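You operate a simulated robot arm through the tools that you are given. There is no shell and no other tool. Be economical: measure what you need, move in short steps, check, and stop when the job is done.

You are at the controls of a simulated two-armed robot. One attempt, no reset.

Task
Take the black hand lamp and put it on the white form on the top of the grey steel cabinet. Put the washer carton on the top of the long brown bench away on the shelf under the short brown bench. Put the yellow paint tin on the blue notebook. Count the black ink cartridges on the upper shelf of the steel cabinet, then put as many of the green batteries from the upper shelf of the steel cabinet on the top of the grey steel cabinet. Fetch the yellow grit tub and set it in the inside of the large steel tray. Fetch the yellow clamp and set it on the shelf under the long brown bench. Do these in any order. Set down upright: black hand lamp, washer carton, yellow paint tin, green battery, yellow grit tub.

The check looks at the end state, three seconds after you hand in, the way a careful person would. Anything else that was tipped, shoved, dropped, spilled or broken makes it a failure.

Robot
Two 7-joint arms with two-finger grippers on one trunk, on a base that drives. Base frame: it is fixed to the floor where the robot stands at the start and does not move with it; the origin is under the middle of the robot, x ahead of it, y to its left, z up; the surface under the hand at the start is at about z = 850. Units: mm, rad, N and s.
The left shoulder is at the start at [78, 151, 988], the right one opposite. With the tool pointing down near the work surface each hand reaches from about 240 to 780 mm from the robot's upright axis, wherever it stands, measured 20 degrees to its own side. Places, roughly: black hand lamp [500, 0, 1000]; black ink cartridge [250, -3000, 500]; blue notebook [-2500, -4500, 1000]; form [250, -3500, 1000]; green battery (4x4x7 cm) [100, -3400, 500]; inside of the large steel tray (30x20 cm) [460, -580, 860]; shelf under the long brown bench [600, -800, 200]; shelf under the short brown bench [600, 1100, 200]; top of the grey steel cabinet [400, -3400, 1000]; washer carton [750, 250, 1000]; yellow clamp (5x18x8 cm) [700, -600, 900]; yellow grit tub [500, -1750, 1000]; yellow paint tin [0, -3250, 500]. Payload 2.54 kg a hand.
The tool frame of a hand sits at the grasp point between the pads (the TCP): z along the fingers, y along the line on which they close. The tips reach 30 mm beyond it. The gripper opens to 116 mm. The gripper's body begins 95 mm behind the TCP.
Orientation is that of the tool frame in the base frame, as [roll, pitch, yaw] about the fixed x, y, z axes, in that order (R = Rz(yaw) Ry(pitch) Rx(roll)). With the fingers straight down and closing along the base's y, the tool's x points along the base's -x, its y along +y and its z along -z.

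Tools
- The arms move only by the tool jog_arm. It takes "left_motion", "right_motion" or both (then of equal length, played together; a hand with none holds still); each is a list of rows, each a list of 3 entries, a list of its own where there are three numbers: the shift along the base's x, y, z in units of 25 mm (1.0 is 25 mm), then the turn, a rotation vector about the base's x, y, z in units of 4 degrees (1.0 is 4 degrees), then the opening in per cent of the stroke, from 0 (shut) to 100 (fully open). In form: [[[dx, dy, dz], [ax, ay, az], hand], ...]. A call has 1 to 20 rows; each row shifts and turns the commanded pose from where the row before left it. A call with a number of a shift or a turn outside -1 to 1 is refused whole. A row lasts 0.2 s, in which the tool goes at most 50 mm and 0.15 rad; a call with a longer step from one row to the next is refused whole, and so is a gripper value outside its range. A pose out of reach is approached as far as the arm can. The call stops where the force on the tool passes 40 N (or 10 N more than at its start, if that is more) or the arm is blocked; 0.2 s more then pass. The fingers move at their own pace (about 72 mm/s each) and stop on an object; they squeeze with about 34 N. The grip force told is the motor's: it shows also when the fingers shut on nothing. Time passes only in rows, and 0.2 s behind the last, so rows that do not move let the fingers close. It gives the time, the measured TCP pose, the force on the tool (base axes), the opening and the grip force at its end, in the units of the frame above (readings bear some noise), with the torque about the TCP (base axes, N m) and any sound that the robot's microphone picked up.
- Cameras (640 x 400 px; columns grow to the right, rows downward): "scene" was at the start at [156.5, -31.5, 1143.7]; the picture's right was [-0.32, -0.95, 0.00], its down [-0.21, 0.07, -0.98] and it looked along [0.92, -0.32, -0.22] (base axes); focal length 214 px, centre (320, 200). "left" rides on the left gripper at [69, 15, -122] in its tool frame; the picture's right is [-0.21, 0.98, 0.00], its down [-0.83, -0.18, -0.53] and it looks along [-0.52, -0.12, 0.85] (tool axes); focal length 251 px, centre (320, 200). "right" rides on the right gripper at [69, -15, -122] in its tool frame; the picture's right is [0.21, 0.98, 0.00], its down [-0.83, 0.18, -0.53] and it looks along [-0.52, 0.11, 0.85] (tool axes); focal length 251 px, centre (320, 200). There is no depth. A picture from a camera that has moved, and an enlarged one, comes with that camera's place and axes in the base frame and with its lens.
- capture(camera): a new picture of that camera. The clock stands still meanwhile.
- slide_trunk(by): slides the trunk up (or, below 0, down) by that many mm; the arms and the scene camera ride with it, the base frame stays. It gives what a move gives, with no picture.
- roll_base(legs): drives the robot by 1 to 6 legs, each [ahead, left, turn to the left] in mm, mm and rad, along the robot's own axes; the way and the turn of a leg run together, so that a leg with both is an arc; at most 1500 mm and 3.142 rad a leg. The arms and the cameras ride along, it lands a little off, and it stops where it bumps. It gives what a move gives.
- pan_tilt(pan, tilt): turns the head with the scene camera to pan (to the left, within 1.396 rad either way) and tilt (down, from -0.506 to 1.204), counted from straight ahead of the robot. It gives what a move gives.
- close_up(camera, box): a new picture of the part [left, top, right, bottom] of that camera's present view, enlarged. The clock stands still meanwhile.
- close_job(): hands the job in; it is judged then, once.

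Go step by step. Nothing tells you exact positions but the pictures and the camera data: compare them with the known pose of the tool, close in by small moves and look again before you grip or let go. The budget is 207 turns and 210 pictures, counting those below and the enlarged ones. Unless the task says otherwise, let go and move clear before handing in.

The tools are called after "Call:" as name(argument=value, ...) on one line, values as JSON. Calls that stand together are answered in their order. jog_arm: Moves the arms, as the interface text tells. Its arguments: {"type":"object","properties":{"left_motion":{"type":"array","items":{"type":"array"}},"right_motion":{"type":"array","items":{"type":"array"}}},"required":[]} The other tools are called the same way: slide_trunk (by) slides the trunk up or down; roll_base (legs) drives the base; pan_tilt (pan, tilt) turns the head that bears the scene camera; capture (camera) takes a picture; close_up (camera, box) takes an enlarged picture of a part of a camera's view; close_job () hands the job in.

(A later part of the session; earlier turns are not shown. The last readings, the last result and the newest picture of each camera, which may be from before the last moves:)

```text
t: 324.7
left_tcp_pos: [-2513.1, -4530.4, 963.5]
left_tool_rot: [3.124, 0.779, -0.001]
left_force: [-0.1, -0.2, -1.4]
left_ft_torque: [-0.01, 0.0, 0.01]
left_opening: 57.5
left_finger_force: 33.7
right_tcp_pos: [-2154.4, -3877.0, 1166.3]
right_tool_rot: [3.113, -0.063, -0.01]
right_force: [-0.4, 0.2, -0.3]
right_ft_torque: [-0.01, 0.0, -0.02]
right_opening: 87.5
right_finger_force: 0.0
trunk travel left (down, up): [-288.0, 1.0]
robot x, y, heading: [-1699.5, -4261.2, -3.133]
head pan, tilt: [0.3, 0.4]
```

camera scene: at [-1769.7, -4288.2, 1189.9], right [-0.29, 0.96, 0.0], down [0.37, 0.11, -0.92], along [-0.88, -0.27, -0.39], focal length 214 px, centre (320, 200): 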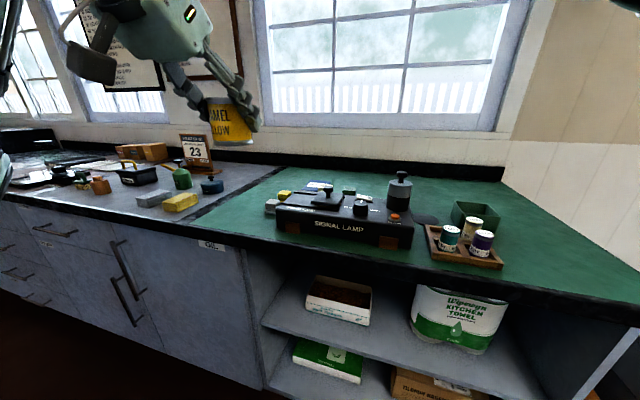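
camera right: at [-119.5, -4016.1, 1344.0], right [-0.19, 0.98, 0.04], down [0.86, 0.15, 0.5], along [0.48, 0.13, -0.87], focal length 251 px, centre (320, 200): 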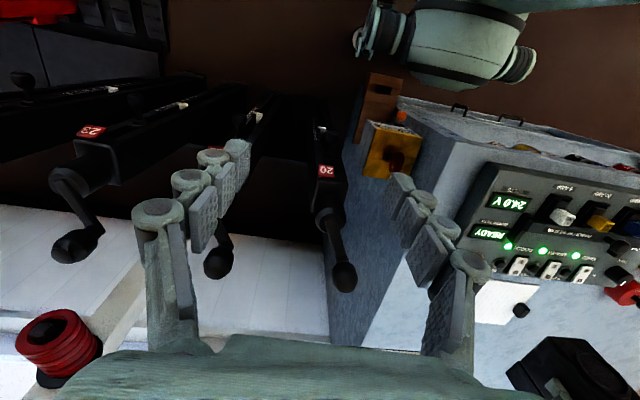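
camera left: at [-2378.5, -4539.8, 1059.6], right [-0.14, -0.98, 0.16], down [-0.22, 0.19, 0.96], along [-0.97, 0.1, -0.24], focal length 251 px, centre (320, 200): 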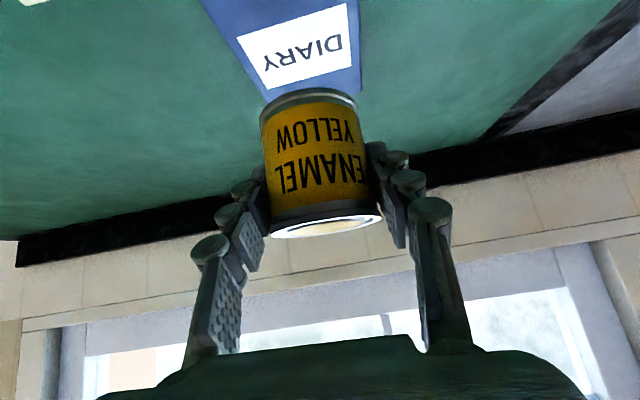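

Call:
jog_arm(left_motion=[[[0, 0, -0.15], [0, 0, 0], 35]])

Call:
jog_arm(left_motion=[[[0, 0, -0.15], [0, 0, 0], 35]])

Call:
jog_arm(left_motion=[[[0, 0, -0.15], [0, 0, 0], 35]])

Call:
jog_arm(left_motion=[[[0, 0, -0.15], [0, 0, 0], 35]])

Call:
close_up(camera="scene", box=[250, 140, 400, 240])

```text
t: 325.1
left_tcp_pos: [-2512.6, -4530.5, 963.1]
left_tool_rot: [3.126, 0.784, 0.003]
left_force: [-1.5, -1.2, 7.1]
left_ft_torque: [0.18, -0.06, 0.03]
left_opening: 57.3
left_finger_force: 34.0
right_tcp_pos: [-2155.0, -3876.5, 1166.3]
right_tool_rot: [3.113, -0.061, -0.011]
right_force: [0.1, 0.2, -0.3]
right_ft_torque: [0.02, 0.02, 0.01]
right_opening: 86.9
right_finger_force: 0.1
trunk travel left (down, up): [-288.0, 1.0]
robot x, y, heading: [-1698.8, -4261.2, -3.141]
head pan, tilt: [0.3, 0.4]
```

```text
t: 325.5
left_tcp_pos: [-2512.1, -4529.7, 962.8]
left_tool_rot: [3.125, 0.788, 0.001]
left_force: [-5.5, -2.5, 19.8]
left_ft_torque: [0.22, -0.12, 0.06]
left_opening: 57.5
left_finger_force: 33.8
right_tcp_pos: [-2154.2, -3876.0, 1167.1]
right_tool_rot: [3.111, -0.058, -0.011]
right_force: [0.3, -0.1, 0.2]
right_ft_torque: [0.0, -0.02, -0.05]
right_opening: 87.0
right_finger_force: 0.0
trunk travel left (down, up): [-288.0, 1.0]
robot x, y, heading: [-1701.2, -4259.3, -3.137]
head pan, tilt: [0.3, 0.4]
```

```text
t: 325.9
left_tcp_pos: [-2512.4, -4529.5, 961.2]
left_tool_rot: [3.126, 0.791, 0.004]
left_force: [-9.5, -5.2, 27.9]
left_ft_torque: [0.14, 0.0, 0.06]
left_opening: 58.1
left_finger_force: 33.8
right_tcp_pos: [-2153.1, -3876.2, 1167.9]
right_tool_rot: [3.113, -0.06, -0.009]
right_force: [0.7, -0.3, 0.3]
right_ft_torque: [-0.02, -0.03, 0.01]
right_opening: 87.2
right_finger_force: 0.0
trunk travel left (down, up): [-288.0, 1.0]
robot x, y, heading: [-1697.1, -4257.1, -3.139]
head pan, tilt: [0.3, 0.4]
```

```text
t: 326.3
left_tcp_pos: [-2511.4, -4529.3, 960.2]
left_tool_rot: [3.126, 0.794, 0.004]
left_force: [-1.4, -5.1, 29.8]
left_ft_torque: [0.14, 0.23, 0.09]
left_opening: 57.9
left_finger_force: 34.5
right_tcp_pos: [-2151.6, -3876.0, 1168.3]
right_tool_rot: [3.112, -0.057, -0.01]
right_force: [0.0, -0.3, 0.4]
right_ft_torque: [-0.01, 0.01, -0.01]
right_opening: 87.2
right_finger_force: 0.0
trunk travel left (down, up): [-288.0, 1.0]
robot x, y, heading: [-1698.1, -4258.1, -3.138]
head pan, tilt: [0.3, 0.4]
```

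```text
4.00 times, centred on (325, 190) of scene
camera zoom: at [-1851.3, -4289.0, 1190.8], right [-0.3, 0.95, 0.0], down [0.37, 0.12, -0.92], along [-0.88, -0.28, -0.39], focal length 858 px, centre (300, 240)
```

zoom: 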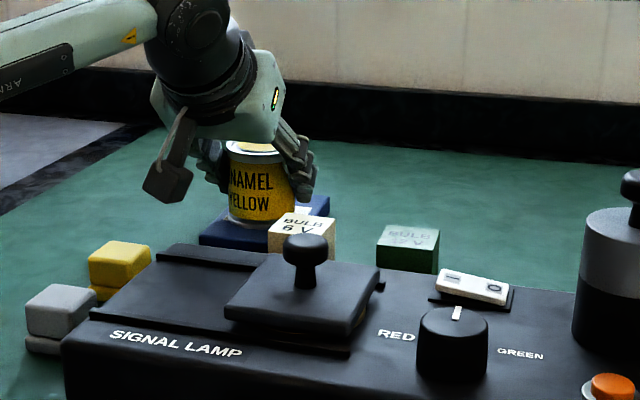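

Contact made; the tin sits on the notebook. I relieve the pressure, open slowly, and check.

Call:
jog_arm(left_motion=[[[0, 0, 0.3], [0, 0, 0], 35], [[0, 0, 0], [0, 0, 0], 55], [[0, 0, 0], [0, 0, 0], 65], [[0, 0, 0], [0, 0, 0], 75], [[0, 0, 0], [0, 0, 0], 75]])

Call:
capture(camera="left")

```text
t: 327.5
left_tcp_pos: [-2513.7, -4530.2, 955.9]
left_tool_rot: [3.123, 0.777, 0.001]
left_force: [-0.4, -0.2, 0.1]
left_ft_torque: [0.03, -0.02, -0.01]
left_opening: 87.1
left_finger_force: 0.0
right_tcp_pos: [-2155.9, -3876.7, 1165.3]
right_tool_rot: [3.111, -0.06, -0.011]
right_force: [0.6, 0.4, -0.5]
right_ft_torque: [0.01, 0.01, 0.01]
right_opening: 87.2
right_finger_force: 0.1
trunk travel left (down, up): [-288.0, 1.0]
robot x, y, heading: [-1697.1, -4260.1, -3.141]
head pan, tilt: [0.3, 0.4]
```

```text
81 pictures are left
camera left: at [-2378.1, -4543.5, 995.6], right [-0.14, -0.98, 0.16], down [-0.22, 0.19, 0.96], along [-0.97, 0.1, -0.24], focal length 251 px, centre (320, 200)
```

left: 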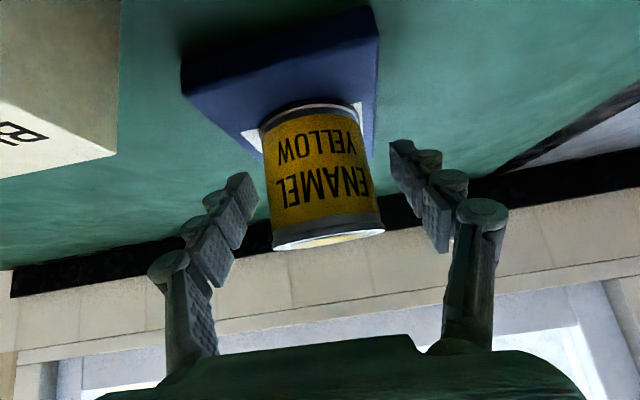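

The tin stands free on the notebook. I withdraw along the tool axis and verify.

Call:
jog_arm(left_motion=[[[0.6, 0, 0.6], [0, 0, 0], 75], [[0.9, 0, 0.9], [0, 0, 0], 75], [[0.9, 0, 0.9], [0, 0, 0], 75], [[0.9, 0, 0.9], [0, 0, 0], 75], [[0.8, 0, 0.8], [0, 0, 0], 75], [[1, 0, 0.5], [0, 0, 0], 75], [[1, 0, 0.5], [0, 0, 0], 75]])

Call:
capture(camera="left")

Call:
close_up(camera="scene", box=[250, 140, 400, 240])

```text
t: 329.1
left_tcp_pos: [-2359.9, -4529.9, 1082.1]
left_tool_rot: [3.123, 0.778, 0.002]
left_force: [0.9, 0.5, 0.3]
left_ft_torque: [-0.04, 0.0, 0.01]
left_opening: 87.1
left_finger_force: 0.0
right_tcp_pos: [-2154.5, -3876.1, 1166.1]
right_tool_rot: [3.114, -0.061, -0.01]
right_force: [-0.2, 0.7, 0.1]
right_ft_torque: [-0.04, 0.0, -0.01]
right_opening: 86.9
right_finger_force: 0.0
trunk travel left (down, up): [-288.0, 1.0]
robot x, y, heading: [-1694.7, -4258.5, -3.138]
head pan, tilt: [0.3, 0.4]
```

```text
80 pictures are left
camera left: at [-2225.2, -4544.1, 1121.3], right [-0.14, -0.98, 0.16], down [-0.22, 0.19, 0.96], along [-0.97, 0.1, -0.24], focal length 251 px, centre (320, 200)
```

left: 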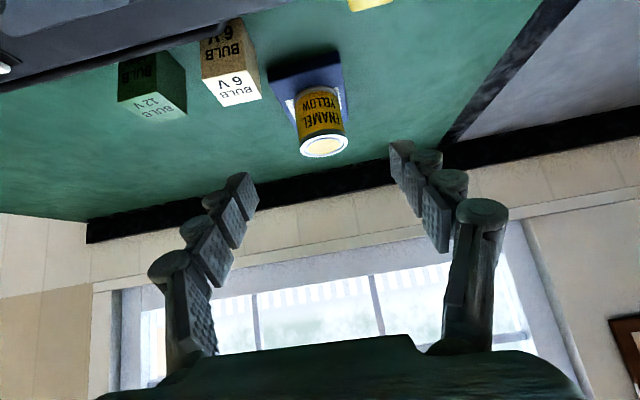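

```text
4.00 times, centred on (325, 190) of scene
camera zoom: at [-1854.4, -4289.7, 1190.1], right [-0.3, 0.95, 0.0], down [0.37, 0.12, -0.92], along [-0.88, -0.28, -0.39], focal length 858 px, centre (300, 240)
```

zoom: 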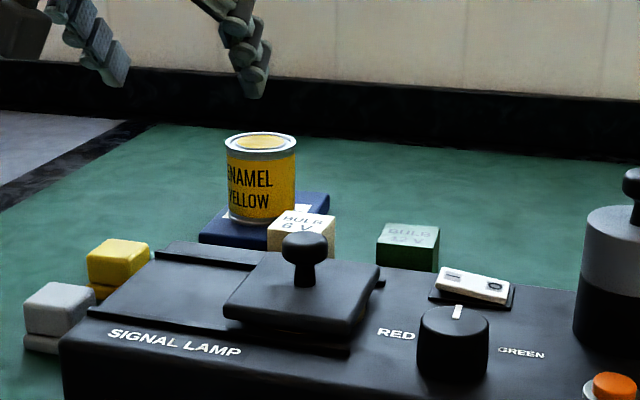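

The paint tin stands upright on the notebook. Next the batteries: I back off, turn around, and return to the cabinet with the trunk lowered.

Call:
roll_base(legs=[[-500, 0, 0], [0, 0, 3.14]])

Call:
slide_trunk(by=-164)

```text
t: 339.5
left_tcp_pos: [-541.7, -3986.0, 1081.1]
left_tool_rot: [3.124, 0.778, 3.139]
left_force: [-0.9, 0.0, 0.8]
left_ft_torque: [0.0, -0.03, -0.01]
left_opening: 86.8
left_finger_force: 0.2
right_tcp_pos: [-747.1, -4637.9, 1165.4]
right_tool_rot: [3.112, -0.063, 3.13]
right_force: [0.6, 0.8, -0.3]
right_ft_torque: [0.02, -0.01, -0.02]
right_opening: 86.8
right_finger_force: 0.1
trunk travel left (down, up): [-288.0, 1.0]
robot x, y, heading: [-1204.5, -4251.0, 0.004]
head pan, tilt: [0.3, 0.4]
```

```text
t: 341.4
left_tcp_pos: [-541.4, -3985.1, 918.7]
left_tool_rot: [3.125, 0.779, 3.141]
left_force: [-0.7, -0.4, -0.2]
left_ft_torque: [-0.01, 0.01, -0.03]
left_opening: 86.8
left_finger_force: 0.0
right_tcp_pos: [-747.4, -4638.6, 1003.3]
right_tool_rot: [3.113, -0.061, 3.129]
right_force: [0.2, 1.1, -0.2]
right_ft_torque: [0.01, -0.01, -0.02]
right_opening: 87.2
right_finger_force: 0.0
trunk travel left (down, up): [-124.0, 165.0]
robot x, y, heading: [-1200.2, -4254.0, 0.005]
head pan, tilt: [0.3, 0.4]
```

Targets: battery B1 at ≈(55,-3429) in the front row and B2 at ≈(176,-3373) behind the brown tin. I lower the left hand below the cabinet top's level and drive up.

Call:
jog_arm(left_motion=[[[-0.3, 0, -1], [0, 0, 0], 62], [[-0.3, 0, -1], [0, 0, 0], 62], [[-0.3, 0, -1], [0, 0, 0], 62], [[-0.3, 0, -1], [0, 0, 0], 62], [[-0.3, 0, -1], [0, 0, 0], 62], [[-0.3, -0.2, -1], [0, 0, 0], 62], [[0, -0.2, -1], [0, 0, 0], 62], [[0, -0.2, -1], [0, 0, 0], 62], [[0, -0.2, -1], [0, 0, 0], 62], [[0, -0.2, -1], [0, 0, 0], 62]])

Call:
roll_base(legs=[[0, 640, 0], [540, 0, 0]])

Call:
capture(camera="left")

Call:
capture(camera="scene")

```text
t: 343.6
left_tcp_pos: [-589.5, -4011.3, 666.0]
left_tool_rot: [3.125, 0.778, 3.141]
left_force: [0.8, -0.3, 0.2]
left_ft_torque: [0.03, 0.01, 0.0]
left_opening: 71.6
left_finger_force: 0.0
right_tcp_pos: [-746.1, -4638.0, 1001.3]
right_tool_rot: [3.111, -0.061, 3.129]
right_force: [-0.6, -0.2, -0.6]
right_ft_torque: [-0.01, 0.0, 0.01]
right_opening: 87.2
right_finger_force: 0.0
trunk travel left (down, up): [-124.0, 165.0]
robot x, y, heading: [-1205.7, -4256.0, 0.005]
head pan, tilt: [0.3, 0.4]
```

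```text
t: 353.0
left_tcp_pos: [-65.0, -3348.0, 665.2]
left_tool_rot: [3.125, 0.777, -3.131]
left_force: [0.6, 0.4, 0.4]
left_ft_torque: [0.0, 0.0, 0.01]
left_opening: 71.9
left_finger_force: 0.1
right_tcp_pos: [-218.0, -3977.1, 1002.0]
right_tool_rot: [3.112, -0.06, 3.14]
right_force: [-0.4, 0.0, 0.1]
right_ft_torque: [0.0, 0.01, -0.02]
right_opening: 86.9
right_finger_force: 0.0
trunk travel left (down, up): [-124.0, 165.0]
robot x, y, heading: [-682.7, -3595.2, 0.013]
head pan, tilt: [0.3, 0.4]
```

```text
78 pictures are left
camera left: at [-199.7, -3337.9, 706.4], right [0.13, 0.98, 0.16], down [0.22, -0.19, 0.96], along [0.97, -0.09, -0.24], focal length 251 px, centre (320, 200)
```

left: 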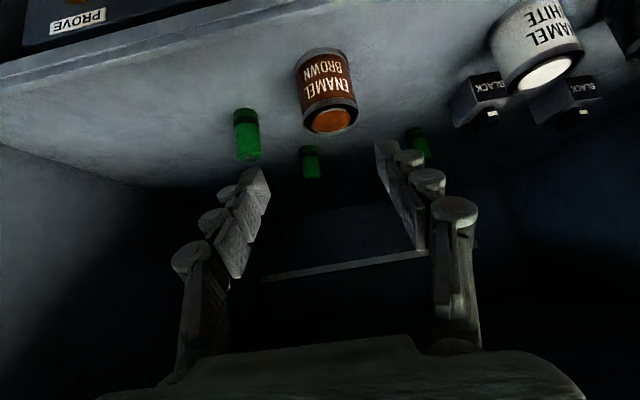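

```text
77 pictures are left
camera scene: at [-521.4, -3571.0, 1026.0], right [0.31, -0.95, 0.0], down [-0.37, -0.12, -0.92], along [0.88, 0.28, -0.39], focal length 214 px, centre (320, 200)
```

scene: 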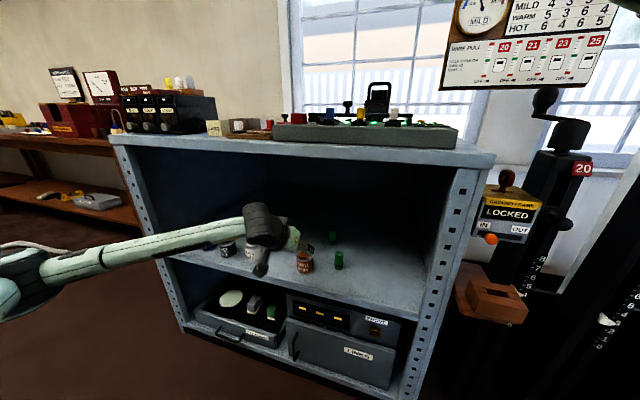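

Both cartridges read BLACK: two batteries needed. I line up the left hand with battery B1 and move in for a closer look.

Call:
jog_arm(left_motion=[[[0, -0.9, 0], [0, 0, -0.2], 62], [[0, -0.9, 0], [0, 0, 0], 62], [[0, -0.9, 0], [0, 0, 0], 62], [[0, -0.6, 0], [0, 0, 0], 62]])

Call:
roll_base(legs=[[90, 0, 0]])

Call:
capture(camera="left")

```text
t: 354.0
left_tcp_pos: [-66.0, -3430.5, 666.0]
left_tool_rot: [3.122, 0.779, 3.139]
left_force: [-0.3, 0.0, -0.2]
left_ft_torque: [0.01, 0.02, 0.05]
left_opening: 71.7
left_finger_force: 0.1
right_tcp_pos: [-217.6, -3978.3, 1002.5]
right_tool_rot: [3.111, -0.062, 3.142]
right_force: [0.1, -0.2, 0.1]
right_ft_torque: [0.0, 0.03, 0.01]
right_opening: 87.0
right_finger_force: 0.1
trunk travel left (down, up): [-124.0, 165.0]
robot x, y, heading: [-676.5, -3596.2, 0.012]
head pan, tilt: [0.3, 0.4]
```

```text
t: 355.1
left_tcp_pos: [26.0, -3427.8, 665.7]
left_tool_rot: [3.124, 0.78, 3.14]
left_force: [0.3, 0.2, 0.2]
left_ft_torque: [0.0, 0.03, -0.01]
left_opening: 72.0
left_finger_force: 0.2
right_tcp_pos: [-125.6, -3977.0, 1002.2]
right_tool_rot: [3.113, -0.063, -3.141]
right_force: [0.0, 0.5, 0.4]
right_ft_torque: [0.02, 0.02, 0.0]
right_opening: 86.8
right_finger_force: 0.1
trunk travel left (down, up): [-124.0, 165.0]
robot x, y, heading: [-587.3, -3598.9, 0.012]
head pan, tilt: [0.3, 0.4]
```

```text
76 pictures are left
camera left: at [-110.0, -3415.5, 705.3], right [0.14, 0.98, 0.16], down [0.22, -0.19, 0.96], along [0.97, -0.1, -0.24], focal length 251 px, centre (320, 200)
```

left: 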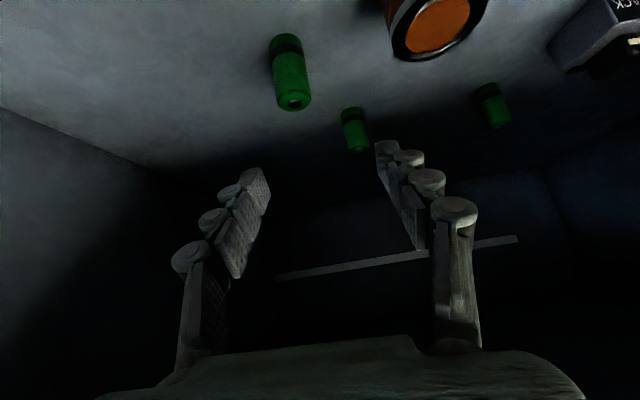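

B1 is at (90,-3445), 34 dia, top z≈558; B2 at (220,-3386). I align and go down onto B1.

Call:
jog_arm(left_motion=[[[0, -0.68, 0], [0, 0, 0], 62], [[0.5, 0, -1], [0, 0, 0], 62], [[0.5, 0, -1], [0, 0, 0], 62], [[0.5, 0, -1], [0, 0, 0], 62], [[0, 0, 0], [0, 0, 0], 62]])

Call:
capture(camera="left")

```text
t: 356.3
left_tcp_pos: [61.3, -3443.2, 588.5]
left_tool_rot: [3.125, 0.778, 3.141]
left_force: [0.1, 0.2, 0.7]
left_ft_torque: [-0.02, -0.01, -0.03]
left_opening: 71.8
left_finger_force: 0.0
right_tcp_pos: [-126.2, -3976.8, 1002.0]
right_tool_rot: [3.112, -0.06, -3.14]
right_force: [0.0, 0.1, 0.0]
right_ft_torque: [-0.01, -0.03, 0.02]
right_opening: 87.1
right_finger_force: 0.0
trunk travel left (down, up): [-124.0, 165.0]
robot x, y, heading: [-580.7, -3597.5, 0.017]
head pan, tilt: [0.3, 0.4]
```

```text
75 pictures are left
camera left: at [-73.0, -3430.9, 628.1], right [0.14, 0.98, 0.16], down [0.21, -0.19, 0.96], along [0.97, -0.1, -0.24], focal length 251 px, centre (320, 200)
```

left: 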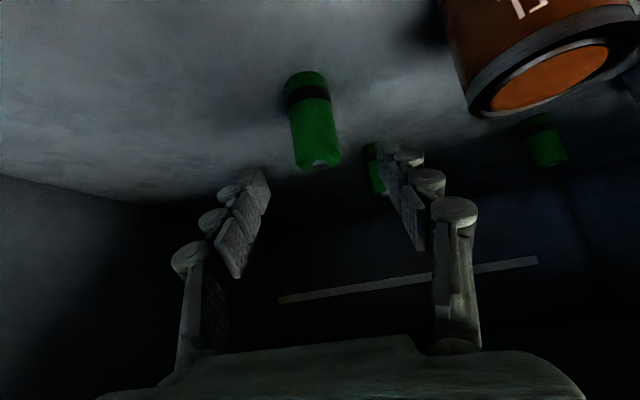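

Confirmed at (93,-3445). I finish the descent and close.

Call:
jog_arm(left_motion=[[[0.6, -0.04, -0.95], [0, 0, 0], 62], [[0.6, -0.04, -0.95], [0, 0, 0], 62], [[0, 0, 0], [0, 0, 0], 62], [[0, 0, 0], [0, 0, 0], 30], [[0, 0, 0], [0, 0, 0], 15], [[0, 0, 0], [0, 0, 0], 15], [[0, 0, 0], [0, 0, 0], 15]])

Call:
capture(camera="left")

```text
t: 357.9
left_tcp_pos: [91.1, -3445.8, 544.0]
left_tool_rot: [3.125, 0.777, 3.139]
left_force: [1.6, -0.2, -1.2]
left_ft_torque: [0.0, 0.02, 0.0]
left_opening: 29.5
left_finger_force: 34.0
right_tcp_pos: [-126.5, -3976.2, 1001.7]
right_tool_rot: [3.113, -0.062, 3.14]
right_force: [0.5, 0.5, 0.1]
right_ft_torque: [-0.02, -0.01, -0.01]
right_opening: 86.9
right_finger_force: 0.0
trunk travel left (down, up): [-124.0, 165.0]
robot x, y, heading: [-588.9, -3597.3, 0.018]
head pan, tilt: [0.3, 0.4]
```

```text
74 pictures are left
camera left: at [-43.2, -3433.6, 584.4], right [0.14, 0.98, 0.16], down [0.22, -0.19, 0.96], along [0.97, -0.1, -0.24], focal length 251 px, centre (320, 200)
```

left: 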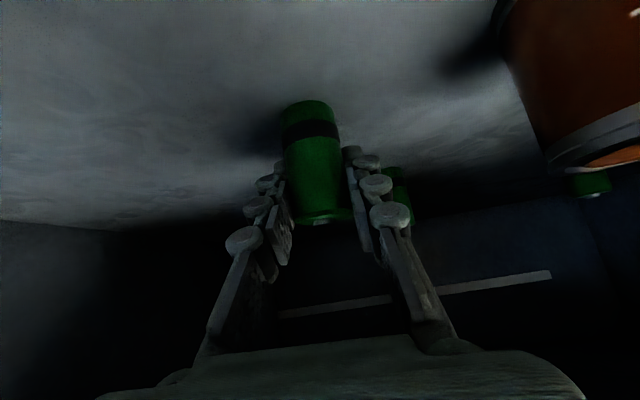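

Battery B1 is gripped. I lift, back out of the shelf, and raise it above the cabinet top.

Call:
jog_arm(left_motion=[[[0, 0, 0.5], [0, 0, 0], 15], [[0, 0, 1], [0, 0, 0], 15], [[0, 0, 1], [0, 0, 0], 15], [[-0.5, 0, 1], [0, 0, 0], 15]])

Call:
roll_base(legs=[[-300, 0, -0.015], [0, 150, 0]])

Call:
jog_arm(left_motion=[[[0, 0, 1], [0, 0, 0], 15], [[0, 0, 1], [0, 0, 0], 15], [[0, 0, 1], [0, 0, 0], 15], [[0, 0, 1], [0, 0, 0], 15], [[0, 0, 1], [0, 0, 0], 15], [[0, 0, 1], [0, 0, 0], 15], [[0, 0, 1], [0, 0, 0], 15], [[0, 0, 1], [0, 0, 0], 15], [[0, 0, 1], [0, 0, 0], 15], [[0, 0, 1], [0, 0, 0], 15], [[0, 0, 1], [0, 0, 0], 15], [[0, 0, 1], [0, 0, 0], 15], [[0, 0, 1], [0, 0, 0], 15], [[0, 0, 1], [0, 0, 0], 15], [[0, 0, 1], [0, 0, 0], 15], [[0, 0, 1], [0, 0, 0], 15], [[0, 0, 1], [0, 0, 0], 15], [[0, 0, 1], [0, 0, 0], 15], [[0, 0, 1], [0, 0, 0], 15], [[0, 0, 0.6], [0, 0, 0], 15]])

Call:
capture(camera="scene")

Call:
capture(camera="left")

```text
t: 358.9
left_tcp_pos: [78.5, -3445.6, 631.5]
left_tool_rot: [3.125, 0.778, 3.141]
left_force: [-0.5, 0.6, -1.0]
left_ft_torque: [0.0, 0.01, 0.02]
left_opening: 29.3
left_finger_force: 34.0
right_tcp_pos: [-126.0, -3976.3, 1002.3]
right_tool_rot: [3.113, -0.061, 3.141]
right_force: [-0.7, -0.1, -0.1]
right_ft_torque: [-0.03, 0.0, 0.01]
right_opening: 87.1
right_finger_force: 0.0
trunk travel left (down, up): [-124.0, 165.0]
robot x, y, heading: [-585.8, -3601.3, 0.019]
head pan, tilt: [0.3, 0.4]
```

```text
t: 362.6
left_tcp_pos: [-221.6, -3308.0, 632.2]
left_tool_rot: [3.122, 0.779, 3.13]
left_force: [-0.5, -0.1, -2.0]
left_ft_torque: [0.01, 0.01, 0.05]
left_opening: 29.1
left_finger_force: 34.1
right_tcp_pos: [-432.3, -3838.5, 1002.4]
right_tool_rot: [3.111, -0.062, 3.132]
right_force: [0.1, 0.1, -0.5]
right_ft_torque: [-0.01, -0.01, 0.03]
right_opening: 86.9
right_finger_force: 0.1
trunk travel left (down, up): [-124.0, 165.0]
robot x, y, heading: [-886.1, -3454.4, 0.006]
head pan, tilt: [0.3, 0.4]
```

```text
t: 366.8
left_tcp_pos: [-223.4, -3308.3, 1121.4]
left_tool_rot: [3.123, 0.778, 3.13]
left_force: [-0.4, 0.6, -1.3]
left_ft_torque: [0.01, -0.01, 0.01]
left_opening: 29.1
left_finger_force: 33.7
right_tcp_pos: [-431.0, -3837.7, 1001.0]
right_tool_rot: [3.112, -0.061, 3.132]
right_force: [0.1, -1.2, -0.3]
right_ft_torque: [0.01, 0.04, 0.04]
right_opening: 87.2
right_finger_force: 0.0
trunk travel left (down, up): [-124.0, 165.0]
robot x, y, heading: [-890.1, -3449.4, 0.008]
head pan, tilt: [0.3, 0.4]
```

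```text
73 pictures are left
camera scene: at [-732.2, -3427.8, 1026.0], right [0.3, -0.95, 0.0], down [-0.37, -0.12, -0.92], along [0.88, 0.28, -0.39], focal length 214 px, centre (320, 200)
```

scene: 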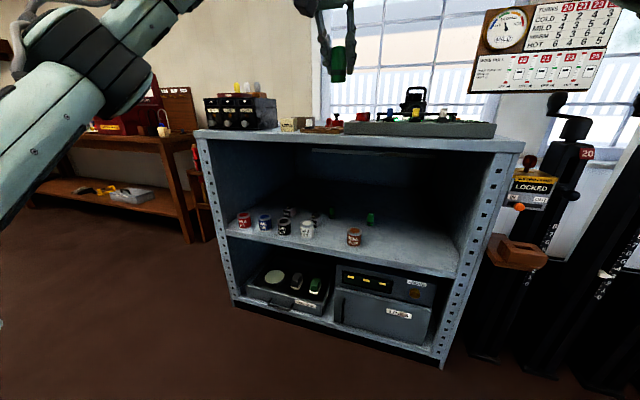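

```text
72 pictures are left
camera left: at [-357.7, -3294.6, 1162.1], right [0.15, 0.97, 0.16], down [0.21, -0.19, 0.96], along [0.96, -0.11, -0.24], focal length 251 px, centre (320, 200)
```

left: 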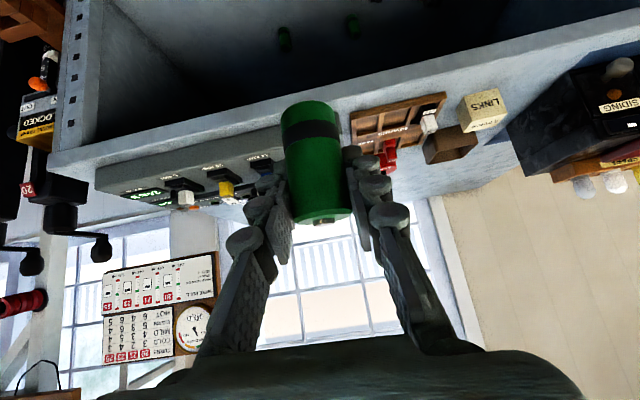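

I drive ahead over the cabinet top with the battery well above the things there.

Call:
roll_base(legs=[[0, 80, 0], [380, 0, 0]])

Call:
capture(camera="left")

```text
t: 370.3
left_tcp_pos: [162.6, -3226.4, 1122.8]
left_tool_rot: [3.124, 0.778, 3.127]
left_force: [0.6, 0.8, -0.8]
left_ft_torque: [0.0, 0.01, 0.02]
left_opening: 29.3
left_finger_force: 34.1
right_tcp_pos: [-46.7, -3755.2, 1002.0]
right_tool_rot: [3.111, -0.063, 3.13]
right_force: [-0.1, 0.2, -0.4]
right_ft_torque: [-0.02, -0.03, -0.01]
right_opening: 87.2
right_finger_force: 0.1
trunk travel left (down, up): [-124.0, 165.0]
robot x, y, heading: [-503.1, -3371.0, 0.002]
head pan, tilt: [0.3, 0.4]
```

```text
71 pictures are left
camera left: at [28.0, -3212.3, 1161.7], right [0.15, 0.97, 0.16], down [0.21, -0.19, 0.96], along [0.96, -0.11, -0.24], focal length 251 px, centre (320, 200)
```

left: 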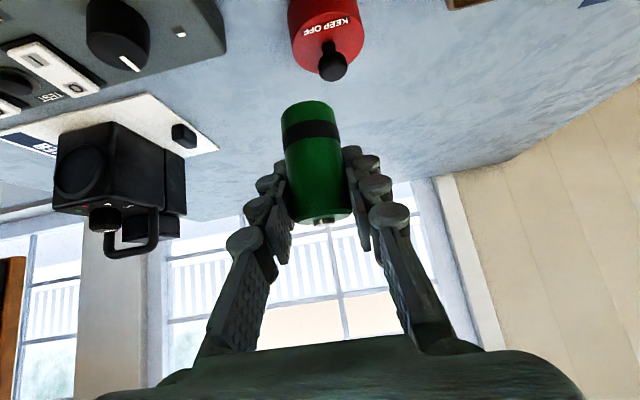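

The surface behind the red KEEP OFF knob is empty. I extend the left hand to about (308,-3140) and lower partway.

Call:
jog_arm(left_motion=[[[0.97, 0.57, -0.1], [0, 0, 0], 15], [[0.97, 0.57, -0.1], [0, 0, 0], 15], [[0.97, 0.57, -0.3], [0, 0, 0], 15], [[0.97, 0.57, -0.5], [0, 0, 0], 15], [[0.97, 0.57, -0.7], [0, 0, 0], 15], [[0.97, 0.57, -0.7], [0, 0, 0], 15], [[0, 0, 0], [0, 0, 0], 15]])

Call:
capture(camera="left")

Call:
capture(camera="scene")

```text
t: 371.9
left_tcp_pos: [309.5, -3139.8, 1062.4]
left_tool_rot: [3.123, 0.781, 3.129]
left_force: [-0.5, -0.7, -0.6]
left_ft_torque: [0.01, 0.0, -0.01]
left_opening: 29.3
left_finger_force: 34.4
right_tcp_pos: [-47.8, -3756.0, 1003.4]
right_tool_rot: [3.112, -0.06, 3.129]
right_force: [0.3, -0.1, -0.5]
right_ft_torque: [0.03, 0.02, -0.02]
right_opening: 86.9
right_finger_force: 0.1
trunk travel left (down, up): [-124.0, 165.0]
robot x, y, heading: [-505.7, -3372.7, 0.005]
head pan, tilt: [0.3, 0.4]
```

```text
70 pictures are left
camera left: at [174.4, -3128.1, 1102.6], right [0.15, 0.97, 0.16], down [0.21, -0.19, 0.96], along [0.96, -0.11, -0.24], focal length 251 px, centre (320, 200)
```

left: 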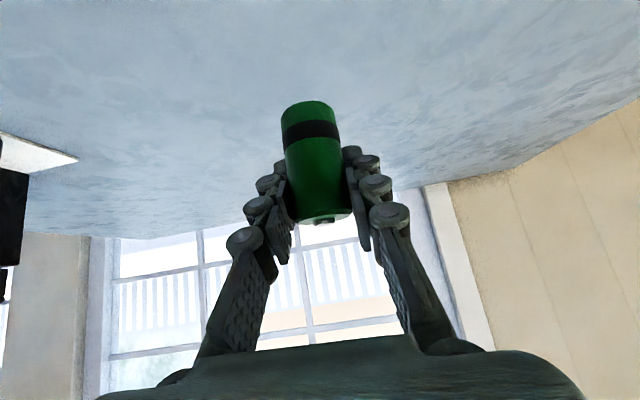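

```text
69 pictures are left
camera scene: at [-347.0, -3345.1, 1026.0], right [0.3, -0.95, 0.0], down [-0.37, -0.12, -0.92], along [0.88, 0.28, -0.39], focal length 214 px, centre (320, 200)
```

scene: 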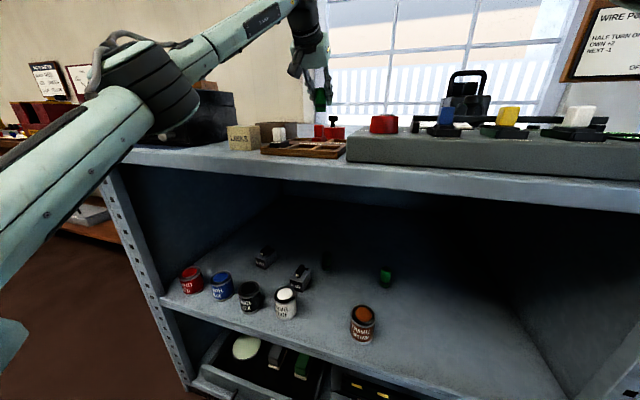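

The spot is empty. I lower toward the surface (expect contact near TCP z≈994).

Call:
jog_arm(left_motion=[[[0, 0, -1], [0, 0, 0], 15], [[0, 0, -1], [0, 0, 0], 15]])

Call:
jog_arm(left_motion=[[[0, 0, -0.2], [0, 0, 0], 15]])

Call:
jog_arm(left_motion=[[[0, 0, -0.15], [0, 0, 0], 15]])

Call:
jog_arm(left_motion=[[[0, 0, -0.12], [0, 0, 0], 15]])

```text
t: 372.5
left_tcp_pos: [306.4, -3142.0, 1011.4]
left_tool_rot: [3.125, 0.779, 3.128]
left_force: [0.2, -0.8, -0.1]
left_ft_torque: [0.01, -0.02, -0.02]
left_opening: 29.1
left_finger_force: 33.9
right_tcp_pos: [-47.6, -3756.3, 1001.6]
right_tool_rot: [3.112, -0.059, 3.129]
right_force: [-0.1, 0.2, 0.3]
right_ft_torque: [-0.01, -0.02, 0.0]
right_opening: 87.1
right_finger_force: 0.2
trunk travel left (down, up): [-124.0, 165.0]
robot x, y, heading: [-502.1, -3372.5, 0.005]
head pan, tilt: [0.3, 0.4]
```

```text
t: 372.9
left_tcp_pos: [307.0, -3140.8, 1007.0]
left_tool_rot: [3.124, 0.777, 3.129]
left_force: [-0.1, -0.3, -0.4]
left_ft_torque: [-0.04, -0.03, -0.02]
left_opening: 29.3
left_finger_force: 33.8
right_tcp_pos: [-46.6, -3755.8, 1003.2]
right_tool_rot: [3.113, -0.062, 3.131]
right_force: [0.0, 0.6, -0.8]
right_ft_torque: [0.0, -0.02, 0.02]
right_opening: 86.8
right_finger_force: 0.0
trunk travel left (down, up): [-124.0, 165.0]
robot x, y, heading: [-501.4, -3373.8, 0.008]
head pan, tilt: [0.3, 0.4]
```

```text
t: 373.3
left_tcp_pos: [308.0, -3140.8, 1004.4]
left_tool_rot: [3.124, 0.779, 3.126]
left_force: [0.2, 0.1, -0.3]
left_ft_torque: [0.01, -0.04, 0.02]
left_opening: 29.0
left_finger_force: 34.0
right_tcp_pos: [-46.8, -3754.7, 1001.8]
right_tool_rot: [3.113, -0.062, 3.128]
right_force: [0.0, 0.3, -0.8]
right_ft_torque: [-0.01, -0.02, 0.04]
right_opening: 87.1
right_finger_force: 0.1
trunk travel left (down, up): [-124.0, 165.0]
robot x, y, heading: [-504.1, -3372.4, 0.0]
head pan, tilt: [0.3, 0.4]
```

```text
t: 373.7
left_tcp_pos: [308.0, -3140.6, 1000.4]
left_tool_rot: [3.123, 0.778, 3.128]
left_force: [-0.1, -0.7, -0.6]
left_ft_torque: [-0.01, 0.01, 0.04]
left_opening: 29.3
left_finger_force: 33.9
right_tcp_pos: [-47.9, -3754.8, 1001.1]
right_tool_rot: [3.112, -0.061, 3.129]
right_force: [0.5, 0.7, -1.4]
right_ft_torque: [-0.01, -0.03, -0.01]
right_opening: 87.1
right_finger_force: 0.1
trunk travel left (down, up): [-124.0, 165.0]
robot x, y, heading: [-502.4, -3370.1, 0.007]
head pan, tilt: [0.3, 0.4]
```

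Call:
jog_arm(left_motion=[[[0, 0, -0.12], [0, 0, 0], 15]])

Call:
jog_arm(left_motion=[[[0, 0, -0.1], [0, 0, 0], 15]])

Call:
jog_arm(left_motion=[[[0, 0, -0.1], [0, 0, 0], 15]])

```text
t: 374.1
left_tcp_pos: [308.2, -3141.5, 997.2]
left_tool_rot: [3.122, 0.778, 3.127]
left_force: [0.2, 1.4, -1.5]
left_ft_torque: [0.01, -0.03, 0.0]
left_opening: 29.3
left_finger_force: 34.4
right_tcp_pos: [-47.7, -3755.5, 1002.0]
right_tool_rot: [3.113, -0.062, 3.13]
right_force: [0.1, -0.1, 0.1]
right_ft_torque: [-0.01, 0.02, 0.01]
right_opening: 87.1
right_finger_force: 0.0
trunk travel left (down, up): [-124.0, 165.0]
robot x, y, heading: [-501.7, -3372.0, 0.011]
head pan, tilt: [0.3, 0.4]
```

```text
t: 374.5
left_tcp_pos: [307.3, -3141.7, 994.8]
left_tool_rot: [3.123, 0.778, 3.129]
left_force: [-0.8, 1.1, -0.9]
left_ft_torque: [-0.03, 0.03, 0.01]
left_opening: 29.4
left_finger_force: 33.8
right_tcp_pos: [-47.4, -3755.4, 1002.4]
right_tool_rot: [3.112, -0.061, 3.129]
right_force: [-0.2, 0.0, 0.3]
right_ft_torque: [0.01, -0.01, 0.02]
right_opening: 86.9
right_finger_force: 0.2
trunk travel left (down, up): [-124.0, 165.0]
robot x, y, heading: [-508.3, -3372.4, -0.001]
head pan, tilt: [0.3, 0.4]
```

```text
t: 374.9
left_tcp_pos: [307.0, -3142.3, 994.3]
left_tool_rot: [3.124, 0.784, 3.128]
left_force: [2.3, 2.1, 8.4]
left_ft_torque: [-0.08, -0.04, 0.03]
left_opening: 29.5
left_finger_force: 34.3
right_tcp_pos: [-48.6, -3755.2, 1001.9]
right_tool_rot: [3.112, -0.061, 3.13]
right_force: [0.0, -0.2, -0.5]
right_ft_torque: [-0.03, 0.0, 0.02]
right_opening: 86.7
right_finger_force: 0.0
trunk travel left (down, up): [-124.0, 165.0]
robot x, y, heading: [-502.2, -3372.8, 0.005]
head pan, tilt: [0.3, 0.4]
```

Contact. I open and withdraw along the tool axis.

Call:
jog_arm(left_motion=[[[0, 0, 0.05], [0, 0, 0], 30], [[0, 0, 0], [0, 0, 0], 40], [[0, 0, 0], [0, 0, 0], 55], [[0, 0, 0], [0, 0, 0], 55], [[-0.5, 0, 0.5], [0, 0, 0], 55], [[-0.9, 0, 0.9], [0, 0, 0], 55], [[-0.9, 0, 0.9], [0, 0, 0], 55], [[-0.7, 0, 0.9], [0, 0, 0], 55], [[-0.7, 0, 0.7], [0, 0, 0], 55]])

Call:
capture(camera="left")

```text
t: 376.9
left_tcp_pos: [215.2, -3142.4, 1090.8]
left_tool_rot: [3.124, 0.781, 3.13]
left_force: [0.0, 0.2, -0.4]
left_ft_torque: [-0.03, 0.0, -0.04]
left_opening: 63.8
left_finger_force: 0.0
right_tcp_pos: [-48.2, -3755.5, 1002.1]
right_tool_rot: [3.112, -0.062, 3.13]
right_force: [0.0, -0.6, 0.3]
right_ft_torque: [0.02, 0.0, 0.02]
right_opening: 87.0
right_finger_force: 0.1
trunk travel left (down, up): [-124.0, 165.0]
robot x, y, heading: [-502.6, -3369.3, 0.002]
head pan, tilt: [0.3, 0.4]
```

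```text
68 pictures are left
camera left: at [79.6, -3128.4, 1130.4], right [0.15, 0.97, 0.16], down [0.21, -0.19, 0.96], along [0.97, -0.11, -0.24], focal length 251 px, centre (320, 200)
```

left: 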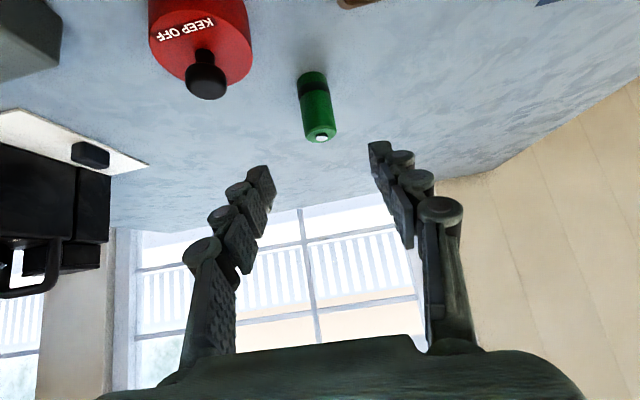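

B1 stands upright on top. Now back off, lower the hand and return to the shelf for B2.

Call:
roll_base(legs=[[-420, 0, 0], [0, -215, 0]])

Call:
jog_arm(left_motion=[[[-0.2, -0.1, -1], [0, 0, 0], 55], [[-0.2, -0.1, -1], [0, 0, 0], 55], [[-0.2, -0.1, -1], [0, 0, 0], 55], [[-0.2, -0.1, -1], [0, 0, 0], 55], [[-0.2, -0.1, -1], [0, 0, 0], 55], [[-0.2, -0.1, -1], [0, 0, 0], 55], [[-0.2, -0.1, -1], [0, 0, 0], 55], [[0, 0, -1], [0, 0, 0], 55], [[0, 0, -1], [0, 0, 0], 55], [[0, 0, -1], [0, 0, 0], 55], [[0, 0, -1], [0, 0, 0], 55], [[0, 0, -1], [0, 0, 0], 55], [[0, 0, -1], [0, 0, 0], 55], [[0, 0, -1], [0, 0, 0], 55], [[0, 0, -1], [0, 0, 0], 55], [[0, 0, -1], [0, 0, 0], 55], [[0, 0, -1], [0, 0, 0], 55]])

Call:
roll_base(legs=[[340, 0, 0]])

Call:
capture(camera="left")

```text
t: 381.7
left_tcp_pos: [-201.7, -3353.2, 1089.3]
left_tool_rot: [3.125, 0.779, 3.125]
left_force: [-0.7, -0.6, 0.1]
left_ft_torque: [-0.02, 0.0, -0.01]
left_opening: 63.9
left_finger_force: 0.2
right_tcp_pos: [-464.4, -3966.2, 1002.6]
right_tool_rot: [3.111, -0.06, 3.128]
right_force: [0.8, -0.8, -0.2]
right_ft_torque: [0.0, -0.02, -0.02]
right_opening: 86.8
right_finger_force: 0.0
trunk travel left (down, up): [-124.0, 165.0]
robot x, y, heading: [-921.8, -3582.8, 0.003]
head pan, tilt: [0.3, 0.4]
```

```text
t: 385.3
left_tcp_pos: [-235.9, -3369.3, 663.1]
left_tool_rot: [3.124, 0.78, 3.125]
left_force: [-0.3, -0.2, 0.5]
left_ft_torque: [0.03, 0.02, 0.03]
left_opening: 64.1
left_finger_force: 0.0
right_tcp_pos: [-464.9, -3966.8, 1003.6]
right_tool_rot: [3.112, -0.062, 3.128]
right_force: [0.2, -0.1, -0.4]
right_ft_torque: [-0.01, 0.0, 0.01]
right_opening: 87.3
right_finger_force: 0.2
trunk travel left (down, up): [-124.0, 165.0]
robot x, y, heading: [-918.5, -3584.0, -0.0]
head pan, tilt: [0.3, 0.4]
```

```text
t: 387.4
left_tcp_pos: [91.3, -3364.2, 662.7]
left_tool_rot: [3.125, 0.779, 3.13]
left_force: [0.4, 0.1, -0.2]
left_ft_torque: [-0.02, -0.01, -0.03]
left_opening: 64.1
left_finger_force: 0.1
right_tcp_pos: [-135.6, -3962.9, 1002.2]
right_tool_rot: [3.111, -0.06, 3.133]
right_force: [-0.3, 0.0, 0.2]
right_ft_torque: [-0.01, 0.0, -0.01]
right_opening: 87.0
right_finger_force: 0.1
trunk travel left (down, up): [-124.0, 165.0]
robot x, y, heading: [-594.0, -3580.1, 0.012]
head pan, tilt: [0.3, 0.4]
```

```text
67 pictures are left
camera left: at [-42.7, -3351.6, 703.1], right [0.15, 0.97, 0.16], down [0.21, -0.19, 0.96], along [0.97, -0.11, -0.24], focal length 251 px, centre (320, 200)
```

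left: 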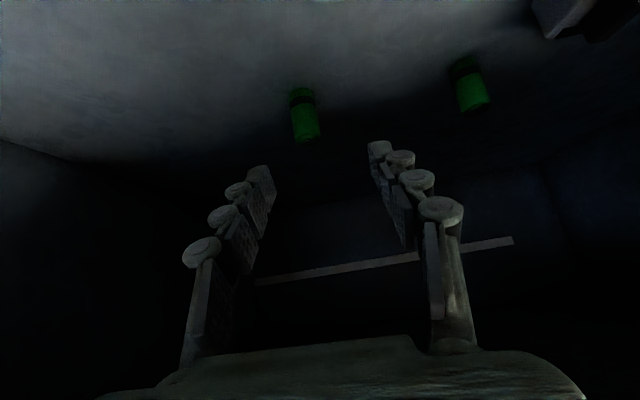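

B2 is at (230,-3385). I align and approach.

Call:
jog_arm(left_motion=[[[0.5, -0.85, 0], [0, 0, 0], 62], [[1, 0, -0.5], [0, 0, 0], 62], [[1, 0, -0.7], [0, 0, 0], 62], [[1, 0, -0.8], [0, 0, 0], 62], [[0.8, 0, -1], [0, 0, 0], 62], [[0, 0, 0], [0, 0, 0], 62]])

Call:
capture(camera="left")

```text
t: 388.8
left_tcp_pos: [200.0, -3387.6, 586.5]
left_tool_rot: [3.125, 0.78, 3.132]
left_force: [0.0, 0.3, 0.0]
left_ft_torque: [0.0, 0.01, -0.01]
left_opening: 71.9
left_finger_force: 0.1
right_tcp_pos: [-135.5, -3963.3, 1001.6]
right_tool_rot: [3.113, -0.062, 3.132]
right_force: [0.1, 0.0, 0.1]
right_ft_torque: [-0.02, 0.03, 0.01]
right_opening: 86.9
right_finger_force: 0.1
trunk travel left (down, up): [-124.0, 165.0]
robot x, y, heading: [-591.1, -3580.6, 0.011]
head pan, tilt: [0.3, 0.4]
```

```text
66 pictures are left
camera left: at [65.3, -3373.1, 627.1], right [0.15, 0.97, 0.16], down [0.21, -0.19, 0.96], along [0.97, -0.11, -0.24], focal length 251 px, centre (320, 200)
```

left: 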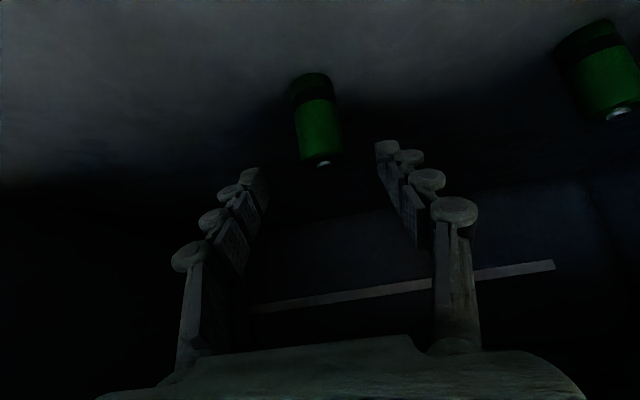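

Centred; final descent and close.

Call:
jog_arm(left_motion=[[[0.6, 0.04, -0.85], [0, 0, 0], 62], [[0.6, 0.02, -0.85], [0, 0, 0], 62], [[0, 0, 0], [0, 0, 0], 62], [[0, 0, 0], [0, 0, 0], 30], [[0, 0, 0], [0, 0, 0], 15], [[0, 0, 0], [0, 0, 0], 15], [[0, 0, 0], [0, 0, 0], 15], [[0, 0, 0.5], [0, 0, 0], 15], [[0, 0, 1], [0, 0, 0], 15], [[0, 0, 1], [0, 0, 0], 15], [[-0.5, 0, 1], [0, 0, 0], 15]])

Call:
capture(camera="left")

```text
t: 391.2
left_tcp_pos: [216.2, -3383.5, 635.0]
left_tool_rot: [3.123, 0.778, 3.132]
left_force: [0.0, -0.9, 0.1]
left_ft_torque: [0.04, 0.01, 0.02]
left_opening: 29.5
left_finger_force: 34.0
right_tcp_pos: [-137.0, -3962.8, 1002.7]
right_tool_rot: [3.112, -0.061, 3.132]
right_force: [0.9, -0.3, -0.7]
right_ft_torque: [-0.01, 0.01, 0.02]
right_opening: 86.9
right_finger_force: 0.0
trunk travel left (down, up): [-124.0, 165.0]
robot x, y, heading: [-589.3, -3577.2, 0.012]
head pan, tilt: [0.3, 0.4]
```

```text
65 pictures are left
camera left: at [81.0, -3370.2, 674.5], right [0.15, 0.98, 0.16], down [0.21, -0.19, 0.96], along [0.97, -0.11, -0.24], focal length 251 px, centre (320, 200)
```

left: 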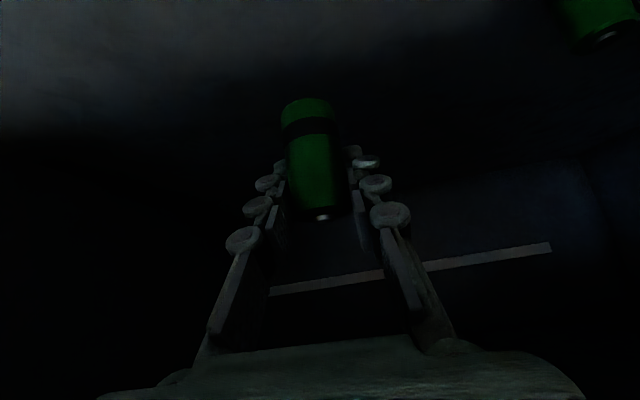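

B2 is held. I back out, shift left, raise, and go over the top again; target ≈(315,-3228), beside B1.

Call:
roll_base(legs=[[-420, 0, -0.01], [0, 155, 0]])

Call:
jog_arm(left_motion=[[[0, 0, 1], [0, 0, 0], 15], [[0, 0, 1], [0, 0, 0], 15], [[0, 0, 1], [0, 0, 0], 15], [[0, 0, 1], [0, 0, 0], 15], [[0, 0, 1], [0, 0, 0], 15], [[0, 0, 1], [0, 0, 0], 15], [[0, 0, 1], [0, 0, 0], 15], [[0, 0, 1], [0, 0, 0], 15], [[0, 0, 1], [0, 0, 0], 15], [[0, 0, 1], [0, 0, 0], 15], [[0, 0, 1], [0, 0, 0], 15], [[0, 0, 1], [0, 0, 0], 15], [[0, 0, 1], [0, 0, 0], 15], [[0, 0, 1], [0, 0, 0], 15], [[0, 0, 1], [0, 0, 0], 15], [[0, 0, 1], [0, 0, 0], 15], [[0, 0, 1], [0, 0, 0], 15], [[0, 0, 1], [0, 0, 0], 15], [[0, 0, 1], [0, 0, 0], 15], [[0, 0, 0.6], [0, 0, 0], 15]])

Call:
roll_base(legs=[[440, 0, 0]])

Call:
capture(camera="left")

```text
t: 395.5
left_tcp_pos: [-198.9, -3236.2, 635.4]
left_tool_rot: [3.125, 0.778, 3.123]
left_force: [-0.4, 0.2, -1.0]
left_ft_torque: [0.02, -0.03, 0.0]
left_opening: 29.7
left_finger_force: 34.5
right_tcp_pos: [-554.2, -3812.8, 1002.4]
right_tool_rot: [3.113, -0.06, 3.128]
right_force: [0.8, 0.6, -0.6]
right_ft_torque: [-0.02, -0.04, -0.01]
right_opening: 87.1
right_finger_force: 0.1
trunk travel left (down, up): [-124.0, 165.0]
robot x, y, heading: [-1008.6, -3428.9, 0.003]
head pan, tilt: [0.3, 0.4]
```

```text
t: 399.7
left_tcp_pos: [-201.4, -3235.3, 1118.6]
left_tool_rot: [3.126, 0.782, 3.125]
left_force: [0.6, 0.1, -0.9]
left_ft_torque: [-0.05, 0.0, 0.0]
left_opening: 29.4
left_finger_force: 33.9
left hand out of reach, approached as far as the arm can: row 20
right_tcp_pos: [-555.7, -3813.0, 1001.5]
right_tool_rot: [3.113, -0.062, 3.126]
right_force: [-0.2, 1.2, -0.5]
right_ft_torque: [-0.04, 0.04, -0.03]
right_opening: 87.1
right_finger_force: 0.0
trunk travel left (down, up): [-124.0, 165.0]
robot x, y, heading: [-1011.2, -3428.7, 0.0]
head pan, tilt: [0.3, 0.4]
```

```text
t: 402.4
left_tcp_pos: [244.0, -3233.4, 1118.7]
left_tool_rot: [3.123, 0.782, 3.127]
left_force: [-0.3, -0.8, -0.4]
left_ft_torque: [-0.03, -0.02, 0.01]
left_opening: 29.4
left_finger_force: 33.8
right_tcp_pos: [-107.9, -3810.9, 1002.5]
right_tool_rot: [3.114, -0.061, 3.129]
right_force: [0.6, 0.6, -0.4]
right_ft_torque: [-0.02, 0.0, 0.0]
right_opening: 87.0
right_finger_force: 0.1
trunk travel left (down, up): [-124.0, 165.0]
robot x, y, heading: [-563.0, -3429.2, 0.003]
head pan, tilt: [0.3, 0.4]
```

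```text
64 pictures are left
camera left: at [108.8, -3218.4, 1156.7], right [0.15, 0.97, 0.16], down [0.21, -0.19, 0.96], along [0.97, -0.11, -0.23], focal length 251 px, centre (320, 200)
```

left: 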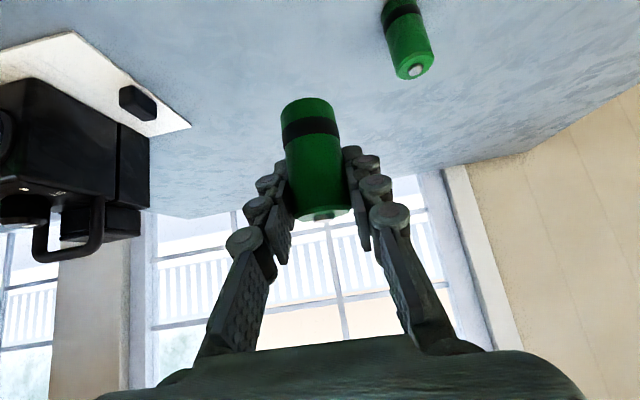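

I drive 55 mm more and lower the battery.

Call:
roll_base(legs=[[55, 0, 0]])

Call:
jog_arm(left_motion=[[[0.1, 0, -1], [0, 0, 0], 15], [[0.1, 0, -1], [0, 0, 0], 15], [[0.1, 0, -1], [0, 0, 0], 15], [[0.1, 0, -1], [0, 0, 0], 15], [[0, 0, -0.4], [0, 0, 0], 15]])

Call:
capture(camera="left")

```text
t: 403.4
left_tcp_pos: [296.1, -3231.7, 1115.9]
left_tool_rot: [3.125, 0.78, 3.127]
left_force: [-0.2, 0.8, -0.7]
left_ft_torque: [0.04, -0.01, 0.0]
left_opening: 29.2
left_finger_force: 34.1
right_tcp_pos: [-55.2, -3810.5, 1000.9]
right_tool_rot: [3.113, -0.063, 3.13]
right_force: [0.8, -0.7, -0.3]
right_ft_torque: [-0.01, 0.02, 0.05]
right_opening: 87.1
right_finger_force: 0.1
trunk travel left (down, up): [-124.0, 165.0]
robot x, y, heading: [-512.6, -3427.8, 0.003]
head pan, tilt: [0.3, 0.4]
```

```text
t: 404.6
left_tcp_pos: [309.4, -3231.1, 1007.4]
left_tool_rot: [3.124, 0.78, 3.127]
left_force: [-0.3, 0.1, -0.8]
left_ft_torque: [-0.02, -0.02, 0.0]
left_opening: 29.7
left_finger_force: 34.2
right_tcp_pos: [-55.6, -3810.5, 1002.6]
right_tool_rot: [3.113, -0.06, 3.129]
right_force: [0.4, 0.2, -0.8]
right_ft_torque: [0.02, 0.0, 0.01]
right_opening: 87.0
right_finger_force: 0.1
trunk travel left (down, up): [-124.0, 165.0]
robot x, y, heading: [-509.3, -3429.9, 0.005]
head pan, tilt: [0.3, 0.4]
```

```text
63 pictures are left
camera left: at [173.2, -3217.3, 1046.7], right [0.15, 0.97, 0.16], down [0.21, -0.19, 0.96], along [0.97, -0.11, -0.23], focal length 251 px, centre (320, 200)
```

left: 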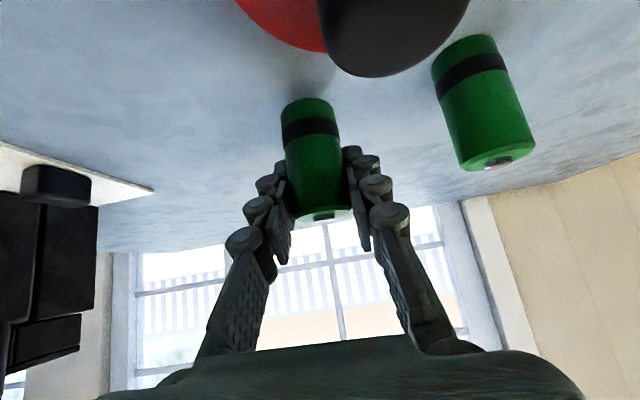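

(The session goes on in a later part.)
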